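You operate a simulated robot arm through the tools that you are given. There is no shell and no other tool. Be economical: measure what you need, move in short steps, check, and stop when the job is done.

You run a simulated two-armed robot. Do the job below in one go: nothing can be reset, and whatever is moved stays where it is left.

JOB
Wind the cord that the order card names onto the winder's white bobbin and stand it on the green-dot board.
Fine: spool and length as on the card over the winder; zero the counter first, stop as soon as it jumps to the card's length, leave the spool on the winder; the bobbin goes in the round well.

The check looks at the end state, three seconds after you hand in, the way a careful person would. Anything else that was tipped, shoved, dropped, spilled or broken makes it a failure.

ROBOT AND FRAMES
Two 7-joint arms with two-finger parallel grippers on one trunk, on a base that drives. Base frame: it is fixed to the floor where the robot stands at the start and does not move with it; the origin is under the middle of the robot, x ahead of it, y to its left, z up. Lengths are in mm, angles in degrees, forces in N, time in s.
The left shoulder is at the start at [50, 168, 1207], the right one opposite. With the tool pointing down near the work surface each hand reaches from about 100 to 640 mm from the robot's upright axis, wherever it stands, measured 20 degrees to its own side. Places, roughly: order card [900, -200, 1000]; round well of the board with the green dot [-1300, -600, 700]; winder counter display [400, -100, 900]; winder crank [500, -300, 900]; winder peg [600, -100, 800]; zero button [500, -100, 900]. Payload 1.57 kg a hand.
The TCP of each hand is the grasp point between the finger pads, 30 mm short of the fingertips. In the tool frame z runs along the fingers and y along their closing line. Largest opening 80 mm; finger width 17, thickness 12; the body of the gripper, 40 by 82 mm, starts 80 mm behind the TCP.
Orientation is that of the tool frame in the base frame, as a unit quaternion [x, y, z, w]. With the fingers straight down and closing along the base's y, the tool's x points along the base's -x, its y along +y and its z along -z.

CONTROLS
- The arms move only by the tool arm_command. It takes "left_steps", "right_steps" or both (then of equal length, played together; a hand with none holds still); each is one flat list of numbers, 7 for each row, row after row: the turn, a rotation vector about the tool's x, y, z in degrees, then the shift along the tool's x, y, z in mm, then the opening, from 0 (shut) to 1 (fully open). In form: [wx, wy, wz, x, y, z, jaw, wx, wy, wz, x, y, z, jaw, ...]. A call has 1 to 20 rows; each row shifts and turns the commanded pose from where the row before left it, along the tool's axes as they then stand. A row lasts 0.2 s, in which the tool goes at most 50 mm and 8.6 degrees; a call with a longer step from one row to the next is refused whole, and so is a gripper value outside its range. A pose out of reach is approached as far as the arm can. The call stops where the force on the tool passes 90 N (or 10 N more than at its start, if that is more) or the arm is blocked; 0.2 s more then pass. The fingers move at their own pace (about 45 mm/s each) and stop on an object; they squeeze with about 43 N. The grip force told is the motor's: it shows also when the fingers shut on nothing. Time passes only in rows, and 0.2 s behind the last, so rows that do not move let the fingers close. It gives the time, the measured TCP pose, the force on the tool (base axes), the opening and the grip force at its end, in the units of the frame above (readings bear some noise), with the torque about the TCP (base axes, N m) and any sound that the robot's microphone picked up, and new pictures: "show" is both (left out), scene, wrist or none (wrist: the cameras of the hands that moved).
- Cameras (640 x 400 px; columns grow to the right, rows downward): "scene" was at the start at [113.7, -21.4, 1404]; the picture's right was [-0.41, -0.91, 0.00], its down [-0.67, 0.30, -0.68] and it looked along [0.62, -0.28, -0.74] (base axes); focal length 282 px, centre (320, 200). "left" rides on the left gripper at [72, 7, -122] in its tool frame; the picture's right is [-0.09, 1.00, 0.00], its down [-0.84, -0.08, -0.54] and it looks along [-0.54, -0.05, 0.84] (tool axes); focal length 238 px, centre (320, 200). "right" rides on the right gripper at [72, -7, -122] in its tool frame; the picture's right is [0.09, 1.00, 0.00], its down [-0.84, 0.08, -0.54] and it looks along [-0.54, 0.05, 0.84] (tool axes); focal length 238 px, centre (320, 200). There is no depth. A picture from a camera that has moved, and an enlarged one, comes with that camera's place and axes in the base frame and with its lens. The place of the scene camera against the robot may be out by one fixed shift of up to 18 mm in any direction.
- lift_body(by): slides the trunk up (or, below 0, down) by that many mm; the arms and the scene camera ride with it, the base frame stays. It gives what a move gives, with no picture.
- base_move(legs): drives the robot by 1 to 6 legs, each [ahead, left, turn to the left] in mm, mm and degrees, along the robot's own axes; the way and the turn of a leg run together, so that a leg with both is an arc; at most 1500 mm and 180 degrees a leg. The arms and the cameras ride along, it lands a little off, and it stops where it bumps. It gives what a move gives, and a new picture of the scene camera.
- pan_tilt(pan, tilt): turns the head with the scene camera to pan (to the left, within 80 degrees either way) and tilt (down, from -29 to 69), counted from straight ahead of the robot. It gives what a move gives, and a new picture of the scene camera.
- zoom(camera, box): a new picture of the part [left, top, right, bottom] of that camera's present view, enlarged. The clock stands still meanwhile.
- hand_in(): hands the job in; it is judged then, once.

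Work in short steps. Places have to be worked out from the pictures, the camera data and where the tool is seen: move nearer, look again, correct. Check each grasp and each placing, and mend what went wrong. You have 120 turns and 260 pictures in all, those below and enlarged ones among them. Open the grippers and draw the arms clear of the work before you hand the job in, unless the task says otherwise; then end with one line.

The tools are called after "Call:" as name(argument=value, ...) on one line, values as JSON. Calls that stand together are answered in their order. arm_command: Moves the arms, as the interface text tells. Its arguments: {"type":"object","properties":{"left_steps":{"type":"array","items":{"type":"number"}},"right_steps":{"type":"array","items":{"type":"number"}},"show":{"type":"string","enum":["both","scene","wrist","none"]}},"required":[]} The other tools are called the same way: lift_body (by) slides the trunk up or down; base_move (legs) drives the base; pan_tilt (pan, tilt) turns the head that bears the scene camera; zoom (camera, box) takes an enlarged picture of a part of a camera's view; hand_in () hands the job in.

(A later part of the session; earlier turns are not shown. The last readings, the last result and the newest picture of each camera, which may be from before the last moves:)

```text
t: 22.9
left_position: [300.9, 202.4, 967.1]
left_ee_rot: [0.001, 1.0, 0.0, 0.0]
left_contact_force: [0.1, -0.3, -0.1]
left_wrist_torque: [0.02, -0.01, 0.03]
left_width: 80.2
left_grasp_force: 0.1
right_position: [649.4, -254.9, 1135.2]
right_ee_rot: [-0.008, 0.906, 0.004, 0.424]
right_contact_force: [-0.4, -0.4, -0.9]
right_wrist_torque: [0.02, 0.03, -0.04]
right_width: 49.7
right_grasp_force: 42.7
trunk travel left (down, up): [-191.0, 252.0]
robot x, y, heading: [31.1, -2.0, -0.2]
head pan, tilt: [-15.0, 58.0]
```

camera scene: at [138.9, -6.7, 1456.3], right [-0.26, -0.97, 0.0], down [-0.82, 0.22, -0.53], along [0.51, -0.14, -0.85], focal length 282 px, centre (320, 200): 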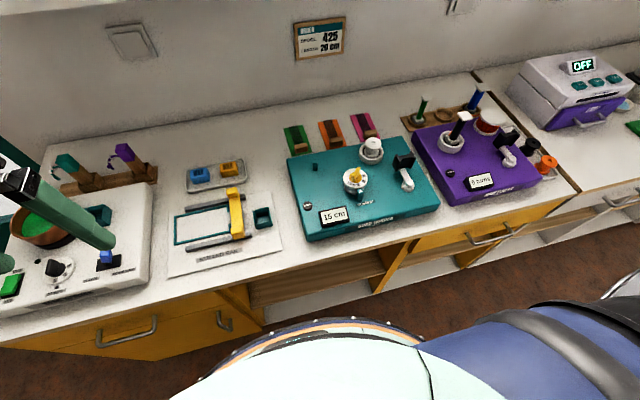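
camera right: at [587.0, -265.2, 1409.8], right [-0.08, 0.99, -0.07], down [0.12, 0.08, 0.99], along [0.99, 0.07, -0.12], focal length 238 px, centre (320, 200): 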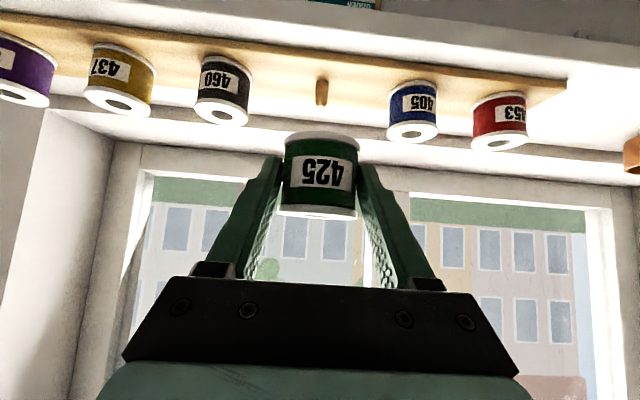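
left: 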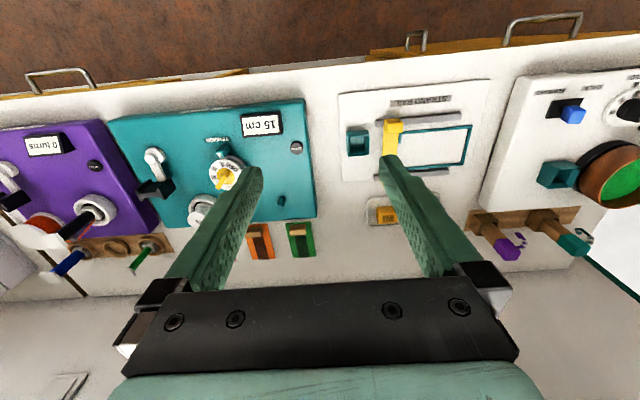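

Spool axis sits 15 mm ahead of the TCP, its bottom ≈34 mm below. To keep the wrist camera clear of the display I yaw the hand 35° to the right, then move to above the peg.

Call:
arm_command(right_steps=[5.37, 0, 4.47, 0, 0, 0, 0.3, 5.37, 0, 4.47, 0, 0, 0, 0.3, 5.37, 0, 4.47, 0, 0, 0, 0.3, 5.37, 0, 4.47, 0, 0, 0, 0.3, 5.37, 0, 4.47, 0, 0, 0, 0.3], show="scene")

Call:
arm_command(right_steps=[0, 0, 0, 26.5, 9, 1.3, 0.3, 0, 0, 0, 26.5, 9, 1.3, 0.3, 0, 0, 0, 26.5, 9, 1.3, 0.3, 0, 0, 0, 26.5, 9, 1.3, 0.3, 0, 0, 0, 26.5, 9, 1.3, 0.3, 0, 0, 0, 26.5, 9, 1.3, 0.3])

```text
t: 24.1
left_position: [300.3, 201.9, 965.8]
left_ee_rot: [0.001, 1.0, -0.001, 0.0]
left_contact_force: [0.6, 0.0, -0.3]
left_wrist_torque: [0.0, -0.02, 0.0]
left_width: 79.8
left_grasp_force: 0.0
right_position: [626.0, -291.4, 1129.5]
right_ee_rot: [0.265, 0.866, -0.123, 0.405]
right_contact_force: [0.4, -0.6, -1.2]
right_wrist_torque: [0.01, 0.0, 0.06]
right_width: 49.4
right_grasp_force: 43.1
right hand out of reach, approached as far as the arm can: row 3, 4, 5
trunk travel left (down, up): [-191.0, 252.0]
robot x, y, heading: [30.5, 1.8, -0.4]
head pan, tilt: [-15.0, 58.0]
camera scene: at [138.7, -6.8, 1206.3], right [-0.26, -0.97, 0.0], down [-0.82, 0.22, -0.53], along [0.51, -0.14, -0.85], focal length 282 px, centre (320, 200)
```

scene: 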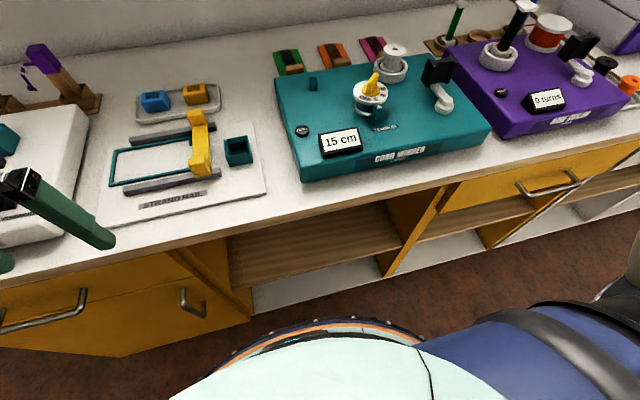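

```text
t: 25.4
left_position: [301.0, 201.7, 967.3]
left_ee_rot: [0.001, 1.0, 0.0, 0.0]
left_contact_force: [0.1, 0.3, 1.4]
left_wrist_torque: [0.02, 0.0, 0.01]
left_width: 79.9
left_grasp_force: 0.0
right_position: [570.4, -208.3, 998.7]
right_ee_rot: [0.263, 0.867, -0.122, 0.406]
right_contact_force: [-0.5, -0.8, -0.8]
right_wrist_torque: [0.0, 0.08, 0.02]
right_width: 49.7
right_grasp_force: 42.8
right hand out of reach, approached as far as the arm can: row 5, 6
trunk travel left (down, up): [-191.0, 252.0]
robot x, y, heading: [26.4, -2.5, 0.0]
head pan, tilt: [-15.0, 58.0]
camera scene: at [138.9, -6.7, 1206.3], right [-0.26, -0.97, 0.0], down [-0.82, 0.22, -0.53], along [0.51, -0.14, -0.85], focal length 282 px, centre (320, 200)
camera right: at [451.2, -136.0, 1022.9], right [0.5, 0.86, -0.07], down [0.14, 0.0, 0.99], along [0.85, -0.51, -0.12], focal length 238 px, centre (320, 200)
```

scene: 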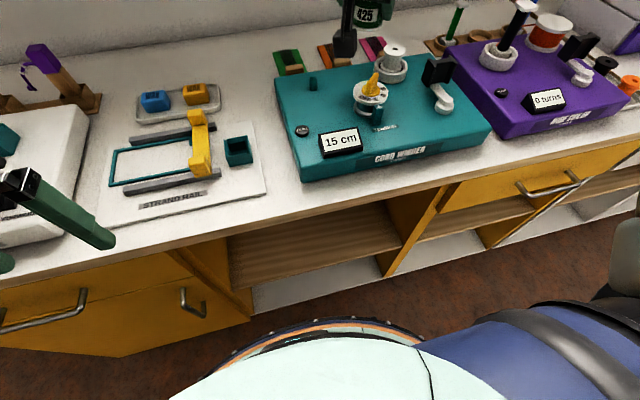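
right: 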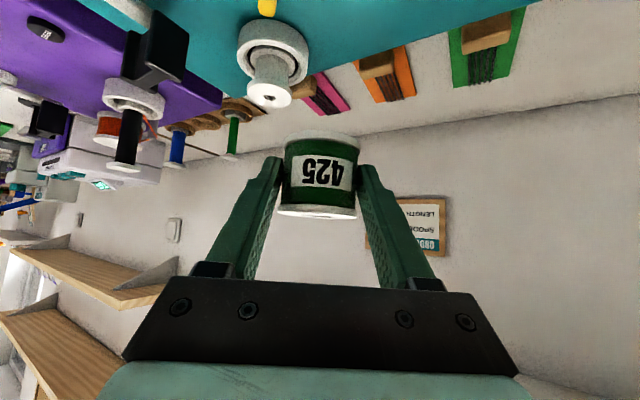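

The arm is cramped crossing over; I strafe the robot 100 mm left so the peg lies on the right arm's own side.

Call:
base_move(legs=[[0, 100, 0]])

Call:
arm_command(right_steps=[0, 0, 0, 0, 0, 0, 0.3], show="wrist")

```text
t: 27.0
left_position: [301.6, 301.0, 965.9]
left_ee_rot: [0.0, 1.0, 0.0, 0.0]
left_contact_force: [-0.5, -0.5, -0.5]
left_wrist_torque: [-0.03, -0.01, 0.0]
left_width: 80.0
left_grasp_force: 0.0
right_position: [570.5, -108.1, 998.7]
right_ee_rot: [0.262, 0.867, -0.121, 0.406]
right_contact_force: [-0.5, -0.4, -0.8]
right_wrist_torque: [-0.03, -0.02, 0.0]
right_width: 49.7
right_grasp_force: 42.8
trunk travel left (down, up): [-191.0, 252.0]
robot x, y, heading: [31.5, 98.0, -0.1]
head pan, tilt: [-15.0, 58.0]
camera scene: at [139.1, 92.0, 1206.2], right [-0.26, -0.97, 0.0], down [-0.82, 0.22, -0.53], along [0.51, -0.14, -0.85], focal length 282 px, centre (320, 200)
```

scene: 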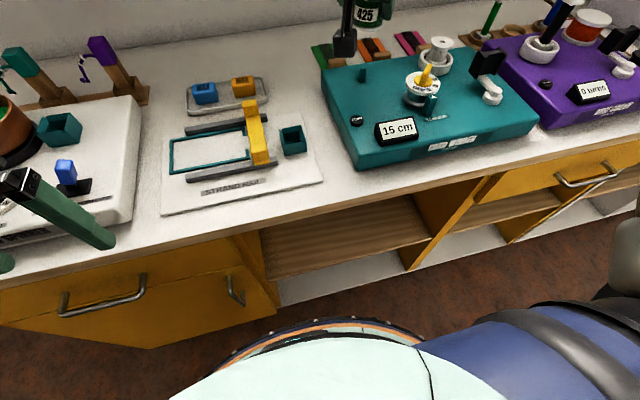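

```text
t: 27.4
left_position: [302.5, 300.5, 965.6]
left_ee_rot: [0.001, 1.0, 0.0, 0.0]
left_contact_force: [0.6, 0.2, -0.2]
left_wrist_torque: [0.0, 0.03, 0.03]
left_width: 80.0
left_grasp_force: 0.1
right_position: [570.7, -108.2, 998.9]
right_ee_rot: [0.262, 0.867, -0.122, 0.406]
right_contact_force: [0.5, 0.7, -1.1]
right_wrist_torque: [-0.01, 0.02, -0.04]
right_width: 49.4
right_grasp_force: 43.1
trunk travel left (down, up): [-191.0, 252.0]
robot x, y, heading: [30.3, 93.5, -0.0]
head pan, tilt: [-15.0, 58.0]
camera right: at [451.5, -37.7, 1023.1], right [0.5, 0.86, -0.07], down [0.14, 0.0, 0.99], along [0.85, -0.51, -0.13], focal length 238 px, centre (320, 200)
```

right: 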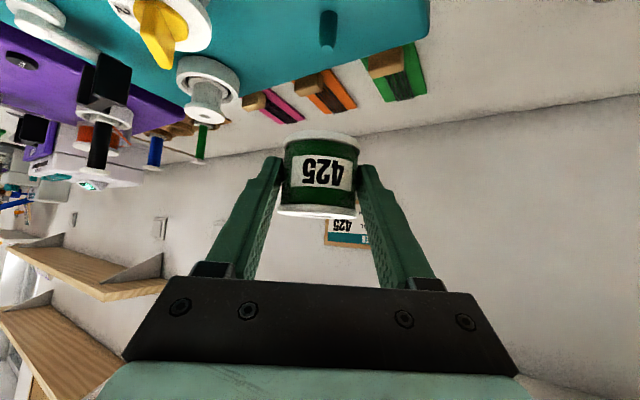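

Peg is nicely visible. Zoom to get top and base heights.

Call:
zoom(camera="right", box=[280, 0, 380, 62])

Call:
zoom(camera="scene", box=[320, 20, 520, 160])

```text
6.40 times, centred on (330, 31) of right
camera zoom: at [451.5, -37.7, 1023.1], right [0.5, 0.86, -0.07], down [0.14, 0.0, 0.99], along [0.85, -0.51, -0.13], focal length 1525 px, centre (256, 1282)
```

zoom: 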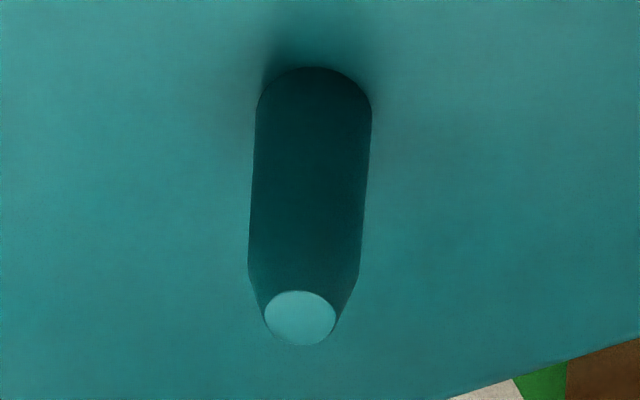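

```text
2.86 times, centred on (420, 90) of scene
camera zoom: at [139.1, 91.8, 1206.2], right [-0.26, -0.97, 0.0], down [-0.82, 0.22, -0.53], along [0.51, -0.14, -0.85], focal length 806 px, centre (34, 514)
```

zoom: 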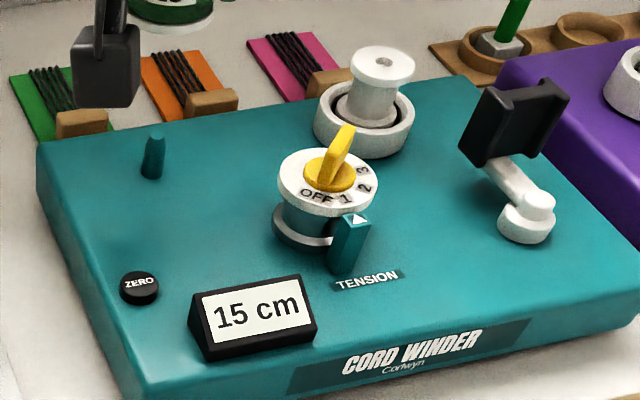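

Peg top [600,-131,877], Ø14, winder top ≈847; spool bore ≈20. Move to hover 18 mm above the peg.

Call:
arm_command(right_steps=[0, 0, 0, 13, -0.9, 20, 0.3, 0, 0, 0, 13, -0.9, 20, 0.3, 0, 0, 0, 13, -0.8, 21, 0.3, 0, 0, 0, 0, 0, 0, 0.3])

Call:
zoom(camera="right", box=[240, 60, 400, 220])

Call:
zoom(camera="scene", box=[300, 0, 480, 120])

```text
t: 28.4
left_position: [301.2, 300.5, 966.0]
left_ee_rot: [0.0, 1.0, 0.0, 0.001]
left_contact_force: [0.4, -0.8, 0.5]
left_wrist_torque: [-0.01, -0.01, -0.01]
left_width: 79.8
left_grasp_force: 0.0
right_position: [587.1, -124.7, 928.3]
right_ee_rot: [0.262, 0.867, -0.121, 0.406]
right_contact_force: [-0.1, -0.2, 0.1]
right_wrist_torque: [0.0, 0.0, 0.01]
right_width: 49.6
right_grasp_force: 43.0
trunk travel left (down, up): [-191.0, 252.0]
robot x, y, heading: [29.6, 99.0, -0.2]
head pan, tilt: [-15.0, 58.0]
camera scene: at [139.1, 91.8, 1206.2], right [-0.26, -0.97, 0.0], down [-0.82, 0.22, -0.53], along [0.51, -0.14, -0.85], focal length 282 px, centre (320, 200)
camera right: at [467.9, -52.7, 952.7], right [0.5, 0.86, -0.07], down [0.14, 0.0, 0.99], along [0.85, -0.51, -0.12], focal length 238 px, centre (320, 200)
```

scene: 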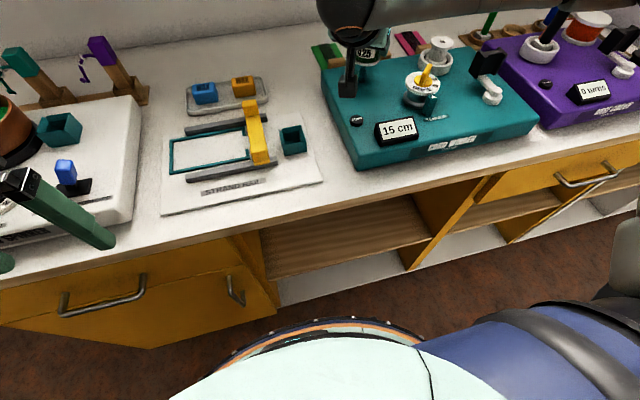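
right: 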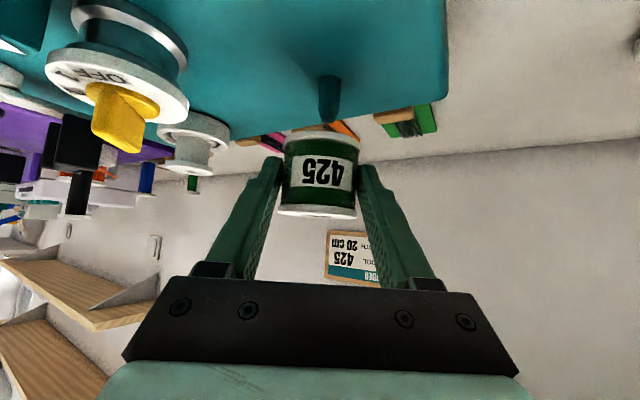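

```text
2.50 times, centred on (320, 140) of right
camera zoom: at [467.9, -52.7, 952.7], right [0.5, 0.86, -0.07], down [0.14, 0.0, 0.99], along [0.85, -0.51, -0.12], focal length 596 px, centre (320, 350)
```

zoom: 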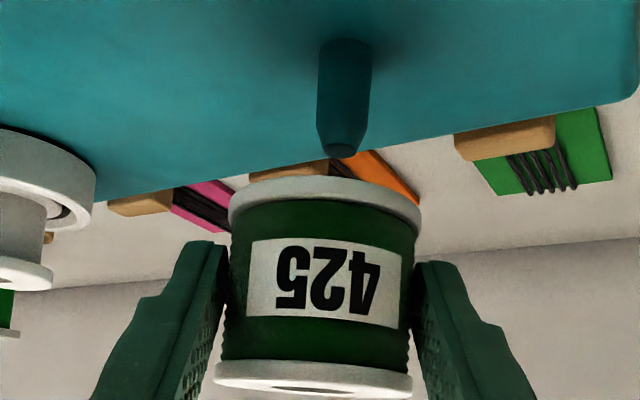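

```text
3.33 times, centred on (390, 60) of scene
camera zoom: at [139.1, 91.8, 1206.2], right [-0.26, -0.97, 0.0], down [-0.82, 0.22, -0.53], along [0.51, -0.14, -0.85], focal length 941 px, centre (87, 667)
```

zoom: 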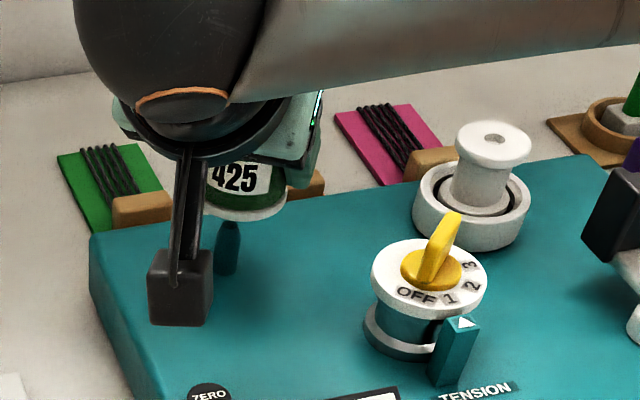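

Peg lies ~2.6 mm toward +tool-y of the spool axis. Correct and descend 24 mm, watching force.

Call:
arm_command(right_steps=[0, 0, 0, 0, 2.6, 0, 0.3, 0, 0, 0, 4.6, 0, 3.85, 0.3, 0, 0, 0, 4.6, 0, 3.85, 0.3, 0, 0, 0, 4.6, 0, 3.85, 0.3, 0, 0, 0, 4.6, 0, 3.85, 0.3], show="wrist")

Call:
zoom(camera="right", box=[240, 60, 400, 220])

Call:
zoom(camera="scene", box=[300, 0, 480, 120])

```text
t: 29.6
left_position: [301.8, 301.1, 966.5]
left_ee_rot: [0.0, 1.0, 0.0, 0.0]
left_contact_force: [-0.6, -0.4, 0.2]
left_wrist_torque: [-0.03, -0.02, 0.01]
left_width: 80.1
left_grasp_force: 0.1
right_position: [586.0, -125.9, 908.6]
right_ee_rot: [0.261, 0.867, -0.119, 0.407]
right_contact_force: [1.1, 4.6, 1.9]
right_wrist_torque: [0.13, -0.06, 0.07]
right_width: 50.0
right_grasp_force: 42.9
right hand out of reach, approached as far as the arm can: row 3
trunk travel left (down, up): [-191.0, 252.0]
robot x, y, heading: [31.9, 97.8, -0.0]
head pan, tilt: [-15.0, 58.0]
camera right: at [466.3, -55.1, 932.8], right [0.5, 0.86, -0.07], down [0.14, -0.01, 0.99], along [0.86, -0.5, -0.12], focal length 238 px, centre (320, 200)
```

right: 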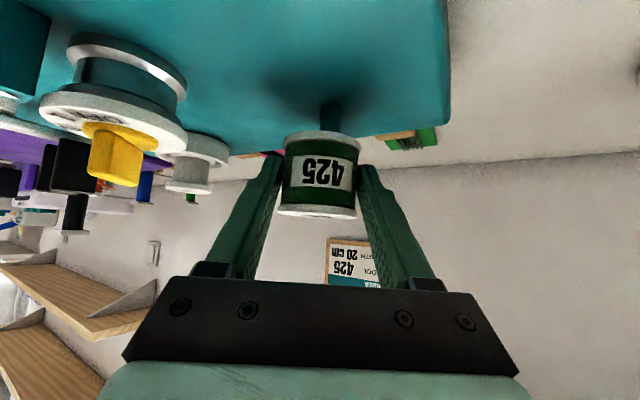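

```text
2.50 times, centred on (320, 140) of right
camera zoom: at [466.3, -55.1, 932.8], right [0.5, 0.86, -0.07], down [0.14, -0.01, 0.99], along [0.86, -0.5, -0.12], focal length 596 px, centre (320, 350)
```

zoom: 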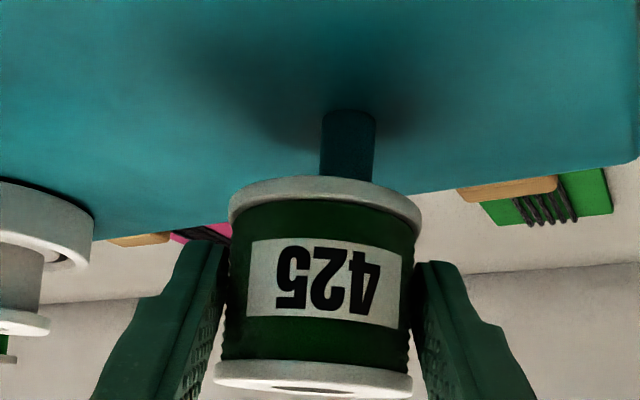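

```text
3.33 times, centred on (390, 60) of scene
camera zoom: at [138.8, 92.4, 1206.4], right [-0.26, -0.97, 0.0], down [-0.82, 0.22, -0.53], along [0.51, -0.14, -0.85], focal length 941 px, centre (87, 667)
```

zoom: 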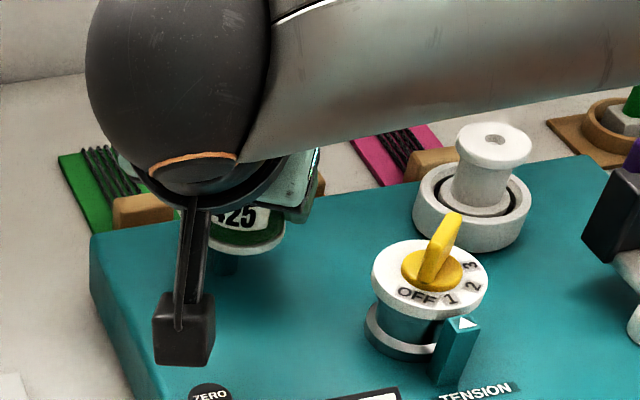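

The peg sits ~5 mm to tool +y of the bore centre and the arm hit a reach limit. Raise 24 mm, strafe the robot 80 mm left and move the hand back over the peg.

Call:
arm_command(right_steps=[0, 0, 0, -9, 0, -7.5, 0.3, 0, 0, 0, -12, 0, -10, 0.3, 0, 0, 0, -12, 0, -10, 0.3], show="none")

Call:
base_move(legs=[[0, 80, 0]])

```text
t: 30.4
left_position: [301.7, 300.8, 964.6]
left_ee_rot: [-0.001, 1.0, 0.0, 0.0]
left_contact_force: [-0.3, -0.5, 0.4]
left_wrist_torque: [0.01, 0.04, -0.02]
left_width: 80.2
left_grasp_force: 0.0
right_position: [587.3, -124.7, 950.7]
right_ee_rot: [0.263, 0.867, -0.122, 0.405]
right_contact_force: [-0.1, 0.1, -1.2]
right_wrist_torque: [-0.02, -0.02, 0.04]
right_width: 49.7
right_grasp_force: 43.3
trunk travel left (down, up): [-191.0, 252.0]
robot x, y, heading: [32.5, 95.9, 0.0]
head pan, tilt: [-15.0, 58.0]
```

```text
t: 31.8
left_position: [302.0, 383.6, 966.9]
left_ee_rot: [0.0, 1.0, 0.0, 0.0]
left_contact_force: [-0.4, -0.1, -0.9]
left_wrist_torque: [0.02, 0.0, 0.01]
left_width: 80.0
left_grasp_force: 0.0
right_position: [588.0, -43.4, 949.2]
right_ee_rot: [0.262, 0.867, -0.123, 0.406]
right_contact_force: [-0.9, 0.2, -1.0]
right_wrist_torque: [-0.01, -0.01, 0.0]
right_width: 49.8
right_grasp_force: 43.1
trunk travel left (down, up): [-191.0, 252.0]
robot x, y, heading: [30.7, 177.4, 0.2]
head pan, tilt: [-15.0, 58.0]
camera scene: at [139.2, 172.6, 1206.2], right [-0.26, -0.97, 0.0], down [-0.82, 0.22, -0.53], along [0.51, -0.14, -0.85], focal length 282 px, centre (320, 200)
```

scene: 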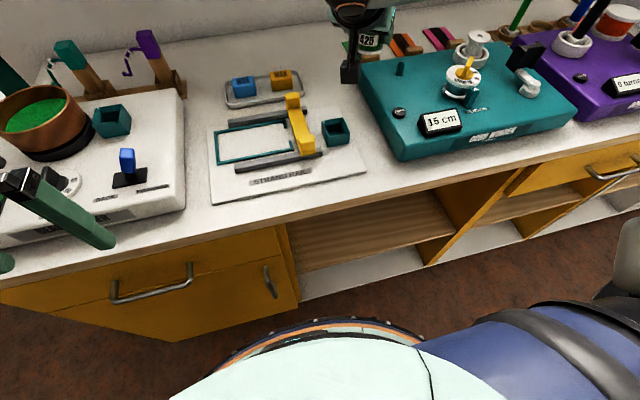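

Move hand back over the peg: target TCP [588.8,-122,930].

Call:
arm_command(right_steps=[0, 0, 0, -4.6, -21.7, 15.4, 0.3, 0, 0, 0, -4.6, -21.7, 15.4, 0.3, 0, 0, 0, -4.6, -21.7, 15.4, 0.3, 0, 0, 0, 0, 0, 0, 0.3], show="none")

Call:
zoom(camera="right", box=[240, 60, 400, 220])

```text
t: 32.8
left_position: [301.5, 381.7, 966.9]
left_ee_rot: [0.0, 1.0, 0.0, 0.0]
left_contact_force: [0.3, -0.1, 0.1]
left_wrist_torque: [-0.02, -0.01, 0.0]
left_width: 79.9
left_grasp_force: 0.0
right_position: [586.9, -124.3, 931.8]
right_ee_rot: [0.262, 0.867, -0.122, 0.405]
right_contact_force: [-0.9, 0.0, -0.7]
right_wrist_torque: [0.0, 0.0, 0.03]
right_width: 49.4
right_grasp_force: 43.1
trunk travel left (down, up): [-191.0, 252.0]
robot x, y, heading: [28.6, 178.2, 0.3]
head pan, tilt: [-15.0, 58.0]
```

```text
2.50 times, centred on (320, 140) of right
camera zoom: at [467.1, -52.6, 955.5], right [0.5, 0.86, -0.07], down [0.14, 0.0, 0.99], along [0.85, -0.51, -0.12], focal length 596 px, centre (320, 350)
```

zoom: 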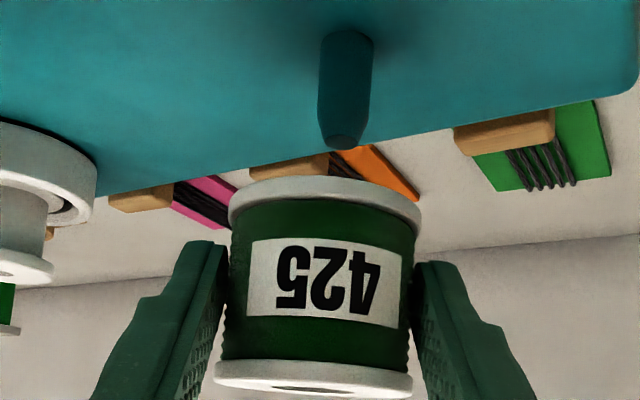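

Still ~3.6 mm in tool y to correct; then descend.

Call:
arm_command(right_steps=[0, 0, 0, 0, 3.6, 0, 0.3, 0, 0, 0, 4.6, 0, 3.85, 0.3, 0, 0, 0, 4.6, 0, 3.85, 0.3, 0, 0, 0, 4.6, 0, 3.85, 0.3, 0, 0, 0, 4.6, 0, 3.85, 0.3], show="none")

Call:
zoom(camera="right", box=[240, 60, 400, 220])

```text
t: 34.0
left_position: [302.2, 381.6, 965.8]
left_ee_rot: [0.0, 1.0, 0.0, 0.0]
left_contact_force: [0.4, -0.8, -1.0]
left_wrist_torque: [-0.04, 0.0, 0.0]
left_width: 80.0
left_grasp_force: 0.0
right_position: [589.5, -120.6, 906.9]
right_ee_rot: [0.263, 0.867, -0.122, 0.405]
right_contact_force: [0.7, -0.1, -1.2]
right_wrist_torque: [0.02, -0.01, 0.1]
right_width: 49.7
right_grasp_force: 43.1
trunk travel left (down, up): [-191.0, 252.0]
robot x, y, heading: [28.2, 179.3, -0.2]
head pan, tilt: [-15.0, 58.0]
```

```text
2.50 times, centred on (320, 140) of right
camera zoom: at [470.6, -49.0, 931.6], right [0.5, 0.86, -0.07], down [0.14, 0.0, 0.99], along [0.85, -0.51, -0.13], focal length 596 px, centre (320, 350)
```

zoom: 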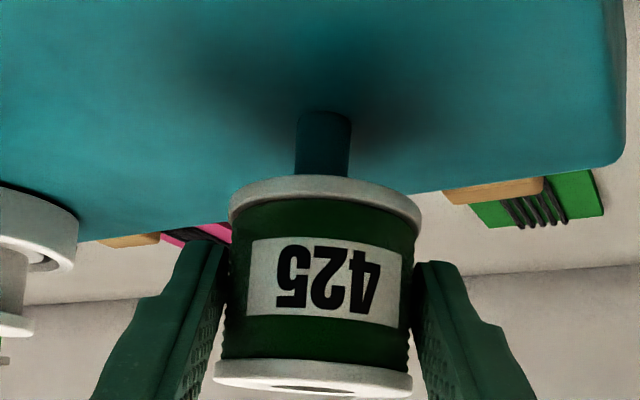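

Peg is inside the bore with no side load. Continue down in small steps until contact.

Call:
arm_command(right_steps=[0, 0, 0, 4.6, -1, 3.85, 0.3, 0, 0, 0, 4.6, 0, 3.85, 0.3, 0, 0, 0, 3.8, 0, 3.2, 0.3], show="none")

Call:
zoom(camera="right", box=[240, 60, 400, 220])

Call:
zoom(camera="scene", box=[320, 20, 520, 160])

```text
t: 34.8
left_position: [302.0, 381.4, 965.4]
left_ee_rot: [0.0, 1.0, -0.001, 0.0]
left_contact_force: [-0.3, 0.5, -0.4]
left_wrist_torque: [0.02, 0.02, 0.03]
left_width: 80.0
left_grasp_force: 0.1
right_position: [589.1, -121.7, 889.9]
right_ee_rot: [0.262, 0.867, -0.122, 0.405]
right_contact_force: [0.2, 0.1, -1.8]
right_wrist_torque: [0.04, 0.01, -0.03]
right_width: 49.4
right_grasp_force: 43.4
trunk travel left (down, up): [-191.0, 252.0]
robot x, y, heading: [34.3, 178.3, -0.2]
head pan, tilt: [-15.0, 58.0]
```

```text
2.50 times, centred on (320, 140) of right
camera zoom: at [469.6, -49.9, 914.1], right [0.5, 0.86, -0.07], down [0.14, 0.0, 0.99], along [0.85, -0.51, -0.13], focal length 596 px, centre (320, 350)
```

zoom: 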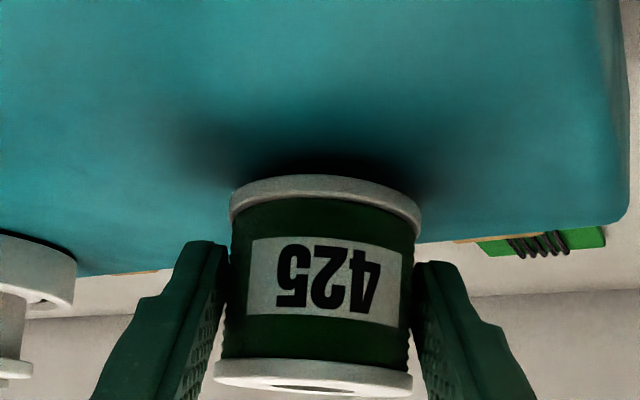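

```text
2.86 times, centred on (420, 90) of scene
camera zoom: at [139.2, 172.5, 1206.2], right [-0.26, -0.97, 0.0], down [-0.82, 0.22, -0.53], along [0.51, -0.14, -0.85], focal length 806 px, centre (34, 514)
```

zoom: 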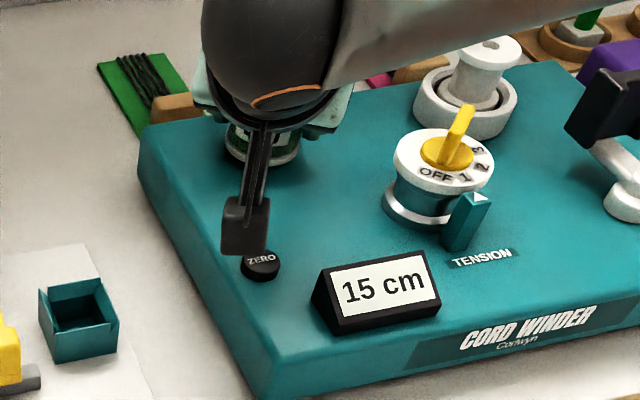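

Descend a few more mm until contact shows.

Call:
arm_command(right_steps=[0, 0, 0, 1.5, 0, 1.25, 0.3, 0, 0, 0, 1.5, 0, 1.25, 0.3, 0, 0, 0, 0, 0, 0, 0.3], show="none")

Call:
zoom(camera="right", box=[240, 60, 400, 220])

```text
t: 35.6
left_position: [301.6, 381.7, 966.1]
left_ee_rot: [0.0, 1.0, -0.001, 0.0]
left_contact_force: [-0.6, 0.7, -0.1]
left_wrist_torque: [0.02, 0.0, -0.01]
left_width: 80.2
left_grasp_force: 0.0
right_position: [590.6, -120.9, 885.8]
right_ee_rot: [0.262, 0.867, -0.122, 0.405]
right_contact_force: [-0.2, -0.4, -1.1]
right_wrist_torque: [0.0, 0.02, 0.01]
right_width: 49.9
right_grasp_force: 43.1
trunk travel left (down, up): [-191.0, 252.0]
robot x, y, heading: [33.5, 177.4, -0.1]
head pan, tilt: [-15.0, 58.0]
```

```text
2.50 times, centred on (320, 140) of right
camera zoom: at [470.3, -49.7, 910.1], right [0.5, 0.86, -0.07], down [0.14, 0.0, 0.99], along [0.85, -0.51, -0.12], focal length 596 px, centre (320, 350)
```

zoom: 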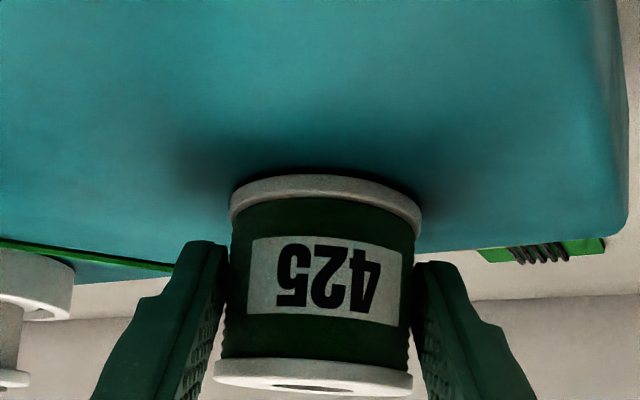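

No contact yet; three more 1.5 mm steps.

Call:
arm_command(right_steps=[0, 0, 0, 1.2, 0, 1, 0.3, 0, 0, 0, 1.2, 0, 1, 0.3, 0, 0, 0, 1.2, 0, 1, 0.3, 0, 0, 0, 0, 0, 0, 0.3], show="none")

```text
t: 36.6
left_position: [300.9, 382.7, 966.8]
left_ee_rot: [0.0, 1.0, 0.0, 0.001]
left_contact_force: [-0.1, 0.0, -0.1]
left_wrist_torque: [0.0, 0.0, 0.0]
left_width: 79.9
left_grasp_force: 0.0
right_position: [590.5, -121.8, 884.3]
right_ee_rot: [0.263, 0.866, -0.122, 0.408]
right_contact_force: [-0.8, -0.2, 10.9]
right_wrist_torque: [-0.14, 0.16, -0.02]
right_width: 49.2
right_grasp_force: 42.9
trunk travel left (down, up): [-191.0, 252.0]
robot x, y, heading: [31.8, 178.2, -0.3]
head pan, tilt: [-15.0, 58.0]
```

Contact at 11 N: spool seated. Open and draw back along the tool axis.

Call:
arm_command(right_steps=[0, 0, 0, 0, 0, 0, 0.7, 0, 0, 0, 0, 0, 0, 0.9, 0, 0, 0, 0, 0, 0, 0.9, 0, 0, 0, 0, 0, -20, 0.9, 0, 0, 0, 0, 0, -35, 0.9, 0, 0, 0, 0, 0, -40, 0.9, 0, 0, 0, 0, 0, -40, 0.9])

Call:
zoom(camera="scene", box=[340, 20, 580, 160])

```text
t: 38.2
left_position: [301.4, 381.9, 965.0]
left_ee_rot: [0.0, 1.0, 0.0, 0.0]
left_contact_force: [0.2, -0.1, -0.5]
left_wrist_torque: [-0.02, 0.0, -0.02]
left_width: 80.2
left_grasp_force: 0.0
right_position: [503.0, -64.6, 967.7]
right_ee_rot: [0.262, 0.867, -0.122, 0.406]
right_contact_force: [-0.9, 0.0, -0.3]
right_wrist_torque: [-0.04, 0.04, 0.01]
right_width: 71.9
right_grasp_force: 0.1
trunk travel left (down, up): [-191.0, 252.0]
robot x, y, heading: [28.6, 177.8, -0.2]
head pan, tilt: [-15.0, 58.0]
camera scene: at [138.9, 172.6, 1206.2], right [-0.26, -0.97, 0.0], down [-0.82, 0.22, -0.53], along [0.51, -0.14, -0.85], focal length 282 px, centre (320, 200)
camera right: at [382.6, 7.1, 991.8], right [0.5, 0.86, -0.07], down [0.14, 0.0, 0.99], along [0.85, -0.51, -0.12], focal length 238 px, centre (320, 200)
```

scene: 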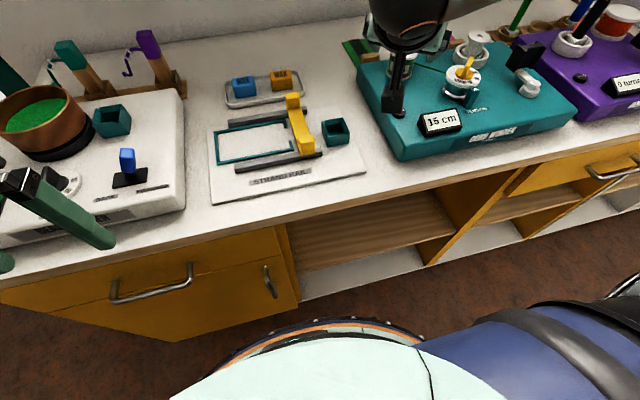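
right: 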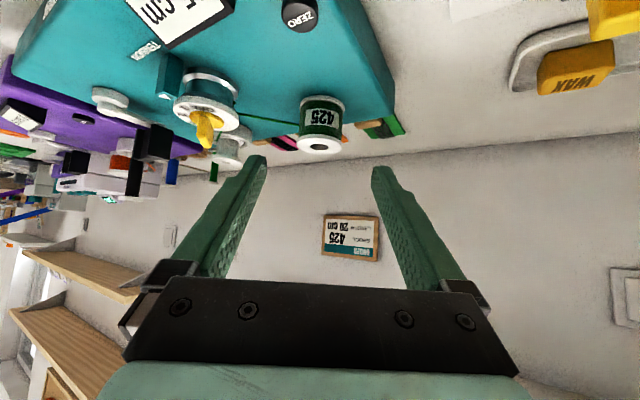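

```text
2.67 times, centred on (460, 90) of scene
camera zoom: at [138.9, 172.6, 1206.2], right [-0.26, -0.97, 0.0], down [-0.82, 0.22, -0.53], along [0.51, -0.14, -0.85], focal length 753 px, centre (-53, 493)
```

zoom: 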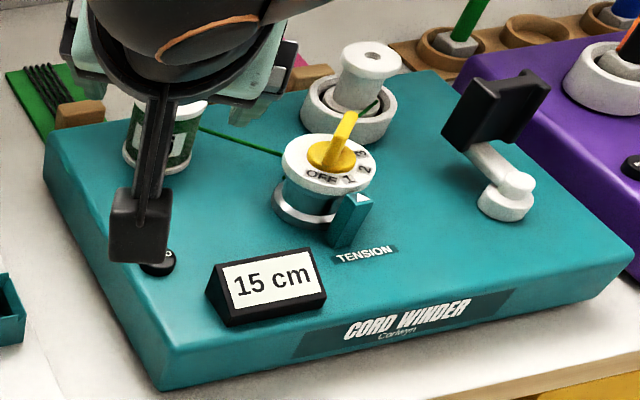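

The cord threaded itself through the tension post to the bobbin. Now turn the right hand straight down, fingers closed, above the ZERO button (≈[487,-80]).

Call:
arm_command(right_steps=[-2.09, 6.96, -4.49, 0, 0, 0, 0, -2.09, 6.96, -4.49, 0, 0, 0, 0, -2.09, 6.96, -4.49, 0, 0, 0, 0, -2.09, 6.96, -4.49, 0, 0, 0, 0, -2.09, 6.96, -4.49, 0, 0, 0, 0, -2.09, 6.96, -4.49, 0, 0, 0, 0, -2.09, 6.96, -4.49, 0, 0, 0, 0, 0, 0, 0, 16, -15, 25, 0, 0, 0, 0, 0, 0, 25, 0])

Call:
zoom(camera="right", box=[200, 50, 440, 250])

```text
t: 40.2
left_position: [301.6, 382.5, 967.0]
left_ee_rot: [-0.001, 1.0, -0.001, 0.0]
left_contact_force: [-0.2, 0.1, 0.5]
left_wrist_torque: [0.05, -0.03, 0.01]
left_width: 80.1
left_grasp_force: 0.1
right_position: [488.2, -79.9, 917.1]
right_ee_rot: [0.0, 1.0, 0.001, -0.001]
right_contact_force: [-0.5, -0.9, 0.1]
right_wrist_torque: [0.01, -0.01, 0.02]
right_width: 0.0
right_grasp_force: 21.6
trunk travel left (down, up): [-191.0, 252.0]
robot x, y, heading: [29.1, 177.6, 0.0]
head pan, tilt: [-15.0, 58.0]
camera scene: at [139.1, 172.4, 1206.2], right [-0.26, -0.97, 0.0], down [-0.82, 0.22, -0.53], along [0.51, -0.14, -0.85], focal length 282 px, centre (320, 200)
camera right: at [417.1, -87.0, 1040.1], right [-0.09, 1.0, 0.0], down [0.84, 0.08, 0.54], along [0.54, 0.05, -0.84], focal length 238 px, centre (320, 200)
```

scene: 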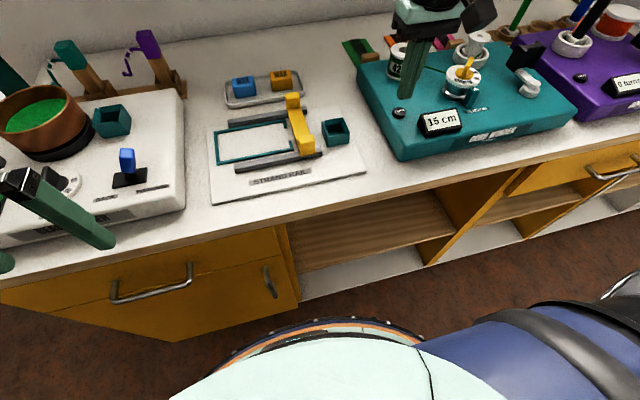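
right: 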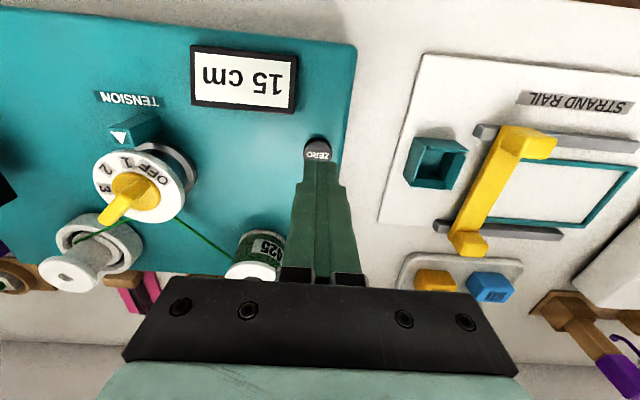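

```text
2.00 times, centred on (320, 150) of right
camera zoom: at [417.1, -87.0, 1040.1], right [-0.09, 1.0, 0.0], down [0.84, 0.08, 0.54], along [0.54, 0.05, -0.84], focal length 477 px, centre (320, 300)
```

zoom: 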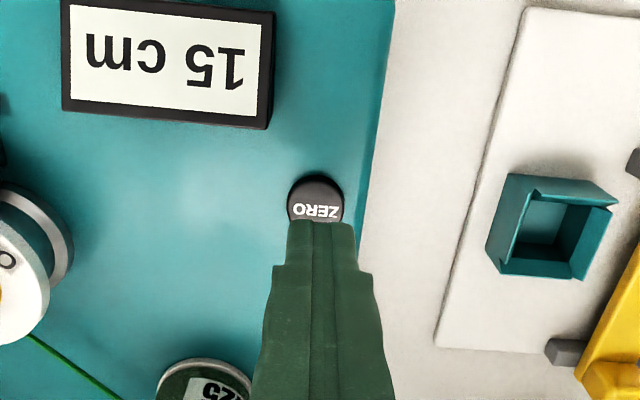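

Aligned over ZERO. Descend near it, then press gently.

Call:
arm_command(right_steps=[0, 0, 0, -2, -1.5, 13, 0, 0, 0, 0, 0, 0, 11, 0, 0, 0, 0, 0, 0, 2, 0, 0, 0, 0, 0, 0, 2, 0], show="none")

Call:
zoom(camera="right", box=[170, 20, 410, 220])

```text
t: 41.2
left_position: [302.6, 382.4, 967.0]
left_ee_rot: [0.001, 1.0, 0.0, 0.0]
left_contact_force: [-0.2, -0.2, -0.3]
left_wrist_torque: [-0.01, 0.01, 0.01]
left_width: 80.0
left_grasp_force: 0.0
right_position: [490.0, -80.7, 888.4]
right_ee_rot: [0.0, 1.0, 0.0, -0.001]
right_contact_force: [0.8, -0.3, -0.8]
right_wrist_torque: [-0.02, 0.0, -0.01]
right_width: 0.0
right_grasp_force: 21.2
trunk travel left (down, up): [-191.0, 252.0]
robot x, y, heading: [31.1, 178.3, -0.1]
head pan, tilt: [-15.0, 58.0]
```

```text
2.00 times, centred on (290, 120) of right
camera zoom: at [418.2, -87.3, 1012.3], right [-0.09, 1.0, 0.0], down [0.84, 0.08, 0.54], along [0.54, 0.05, -0.84], focal length 477 px, centre (380, 360)
```

zoom: 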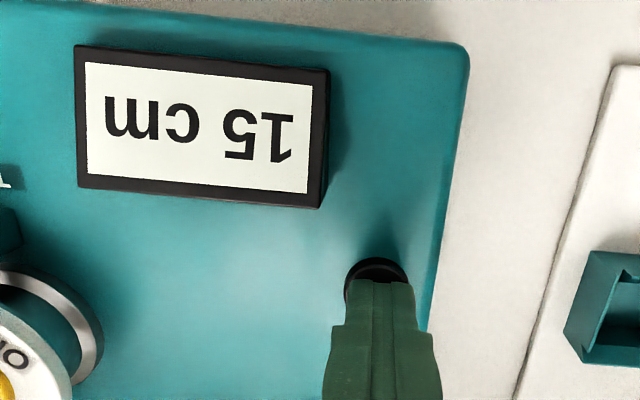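

Nearly touching (tip ≈858). Press in small steps.

Call:
arm_command(right_steps=[0, 0, 0, 0, 0, 1.5, 0, 0, 0, 0, 0, 0, 1.5, 0, 0, 0, 0, 0, 0, 1.5, 0], show="none")

Call:
zoom(camera="right", box=[170, 20, 410, 220])

```text
t: 42.0
left_position: [301.7, 382.6, 966.3]
left_ee_rot: [-0.001, 1.0, 0.0, 0.0]
left_contact_force: [-0.6, 0.0, -0.5]
left_wrist_torque: [0.0, 0.02, 0.01]
left_width: 80.0
left_grasp_force: 0.0
right_position: [490.5, -79.2, 884.1]
right_ee_rot: [0.001, 1.0, 0.0, 0.0]
right_contact_force: [-0.2, -1.0, 0.9]
right_wrist_torque: [-0.03, -0.01, 0.0]
right_width: 0.1
right_grasp_force: 21.2
trunk travel left (down, up): [-191.0, 252.0]
robot x, y, heading: [32.8, 175.1, -0.1]
head pan, tilt: [-15.0, 58.0]
heard: click
```

```text
2.00 times, centred on (290, 120) of right
camera zoom: at [418.0, -86.9, 1008.5], right [-0.09, 1.0, 0.0], down [0.84, 0.08, 0.54], along [0.54, 0.05, -0.84], focal length 477 px, centre (380, 360)
```

zoom: 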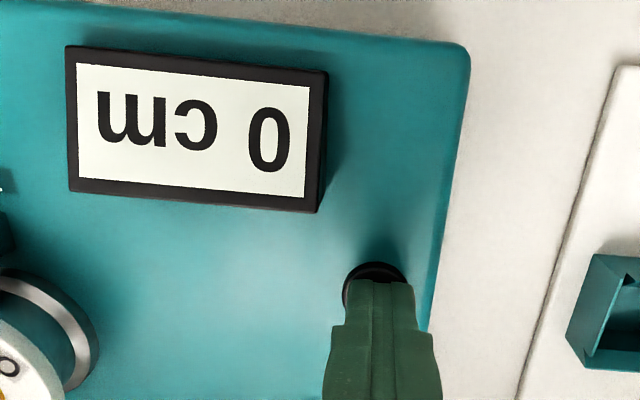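

Counter reads 0 cm. Raise the hand and strafe right to bring the crank into the right arm's zone.

Call:
arm_command(right_steps=[0, 0, 0, 0, 0, -20, 0, 0, 0, 0, 0, 0, -40, 0.3, 0, 0, 0, 0, 0, -40, 0.6, 0, 0, 0, 40, 0, -40, 0.8], show="none")

Call:
base_move(legs=[[0, -290, 0]])

Call:
arm_command(right_steps=[0, 0, 0, 0, 0, 0, 0.8], show="wrist")

```text
refused: row 4 steps farther than a row can; nothing moved
```

```text
t: 43.9
left_position: [299.2, 242.9, 966.2]
left_ee_rot: [-0.002, 1.0, 0.0, 0.001]
left_contact_force: [0.8, 0.1, -0.8]
left_wrist_torque: [-0.01, 0.04, 0.03]
left_width: 80.2
left_grasp_force: 0.0
right_position: [481.1, -193.5, 886.1]
right_ee_rot: [-0.01, 1.0, 0.027, -0.01]
right_contact_force: [-3.8, 2.8, 4.2]
right_wrist_torque: [-0.01, 0.0, -0.03]
right_width: 0.0
right_grasp_force: 21.6
trunk travel left (down, up): [-191.0, 252.0]
robot x, y, heading: [28.7, 40.6, 0.1]
head pan, tilt: [-15.0, 58.0]
heard: click, click, click
stopped in leg 1: the force on the tool passed its limit at 99 N (the readings are from after the stop); the commanded pose is now the measured one
camera scene: at [137.7, 33.8, 1206.4], right [-0.26, -0.97, 0.0], down [-0.82, 0.22, -0.53], along [0.51, -0.14, -0.85], focal length 282 px, centre (320, 200)
```

scene: 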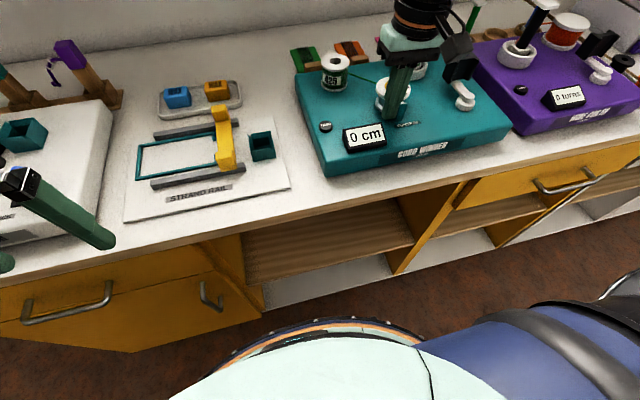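

```text
t: 44.3
left_position: [299.2, 246.5, 966.7]
left_ee_rot: [-0.002, 1.0, -0.002, 0.0]
left_contact_force: [-0.1, 0.8, 0.2]
left_wrist_torque: [-0.03, -0.03, -0.01]
left_width: 79.9
left_grasp_force: 0.0
right_position: [481.8, -189.5, 886.7]
right_ee_rot: [-0.011, 0.999, 0.03, -0.01]
right_contact_force: [-4.0, 27.3, 1.5]
right_wrist_torque: [0.01, -0.01, -0.24]
right_width: 9.1
right_grasp_force: 0.1
trunk travel left (down, up): [-191.0, 252.0]
robot x, y, heading: [31.5, 37.2, 0.4]
head pan, tilt: [-15.0, 58.0]
camera right: at [412.3, -204.7, 1010.1], right [-0.11, 0.99, 0.06], down [0.85, 0.06, 0.53], along [0.52, 0.11, -0.85], focal length 238 px, centre (320, 200)
```

right: 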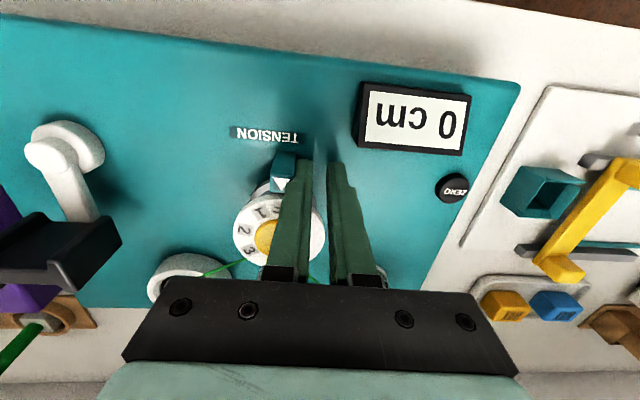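

My mistake: the refused raise let the drive drag the hand against the tension post. I free it gently: close, move back left, then raise in small steps.

Call:
arm_command(right_steps=[0, 0, 0, 0, 5, 0, 0, 0, 0, 0, 0, 5, 0, 0, 0, 0, 0, 0, 4, 0, 0, 0, 0, 0, 0, 0, -15, 0, 0, 0, 0, 0, 0, -30, 0, 0, 0, 0, 0, 0, -40, 0, 0, 0, 0, 0, 0, -40, 0])

Call:
zoom(camera="scene", box=[290, 40, 530, 190])

Call:
zoom(camera="right", box=[120, 40, 440, 240])

```text
t: 45.9
left_position: [299.3, 244.2, 966.5]
left_ee_rot: [-0.002, 1.0, 0.0, 0.0]
left_contact_force: [0.0, 1.2, 0.0]
left_wrist_torque: [-0.01, 0.0, -0.03]
left_width: 79.7
left_grasp_force: 0.0
right_position: [484.3, -188.6, 1009.8]
right_ee_rot: [-0.009, 1.0, 0.027, -0.011]
right_contact_force: [0.4, 0.3, -1.1]
right_wrist_torque: [0.01, 0.0, 0.03]
right_width: 0.0
right_grasp_force: 21.4
trunk travel left (down, up): [-191.0, 252.0]
robot x, y, heading: [30.4, 39.6, 0.2]
head pan, tilt: [-15.0, 58.0]
camera scene: at [138.2, 33.5, 1206.2], right [-0.26, -0.97, 0.0], down [-0.82, 0.22, -0.53], along [0.51, -0.14, -0.85], focal length 282 px, centre (320, 200)
camera right: at [415.5, -202.5, 1134.1], right [-0.11, 0.99, 0.06], down [0.85, 0.06, 0.53], along [0.52, 0.11, -0.85], focal length 238 px, centre (320, 200)
```

scene: 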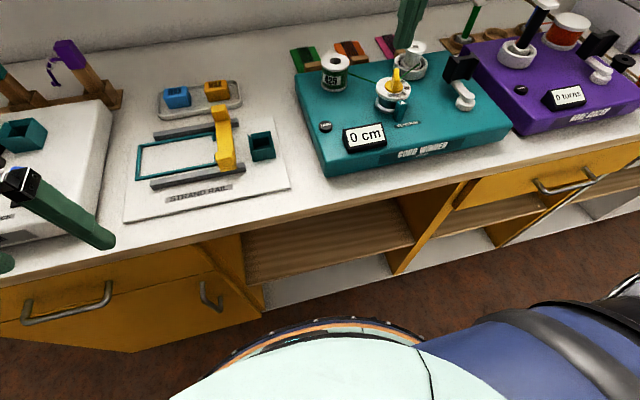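
right: 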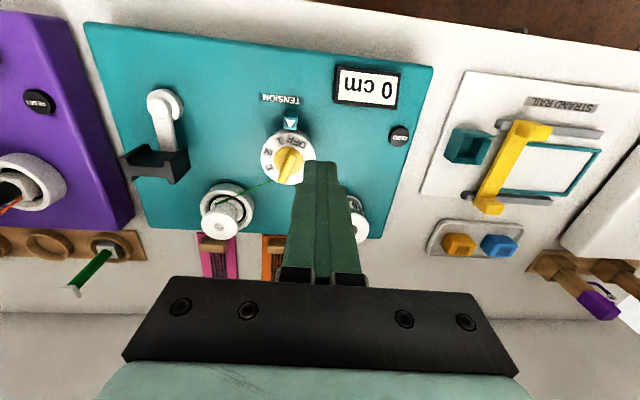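

```text
2.67 times, centred on (410, 115) of scene
camera zoom: at [138.2, 33.5, 1206.2], right [-0.26, -0.97, 0.0], down [-0.82, 0.22, -0.53], along [0.51, -0.14, -0.85], focal length 753 px, centre (80, 427)
```

zoom: 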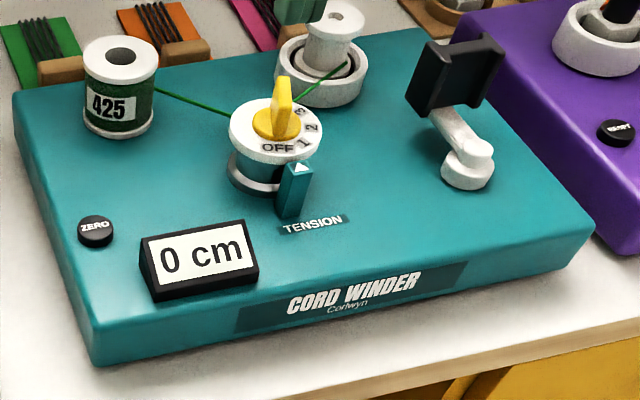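

```text
2.00 times, centred on (280, 140) of right
camera zoom: at [415.5, -202.5, 1134.1], right [-0.11, 0.99, 0.06], down [0.85, 0.06, 0.53], along [0.52, 0.11, -0.85], focal length 477 px, centre (400, 320)
```

zoom: 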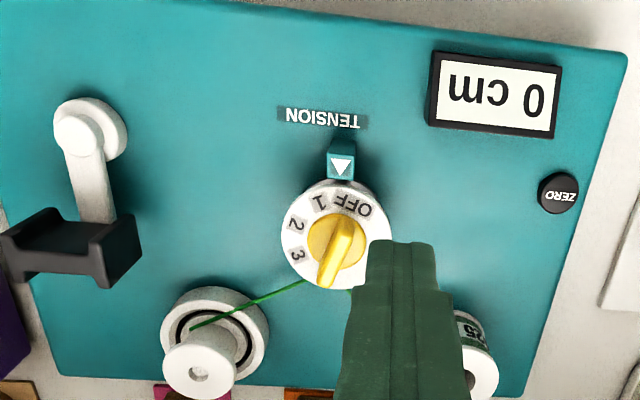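

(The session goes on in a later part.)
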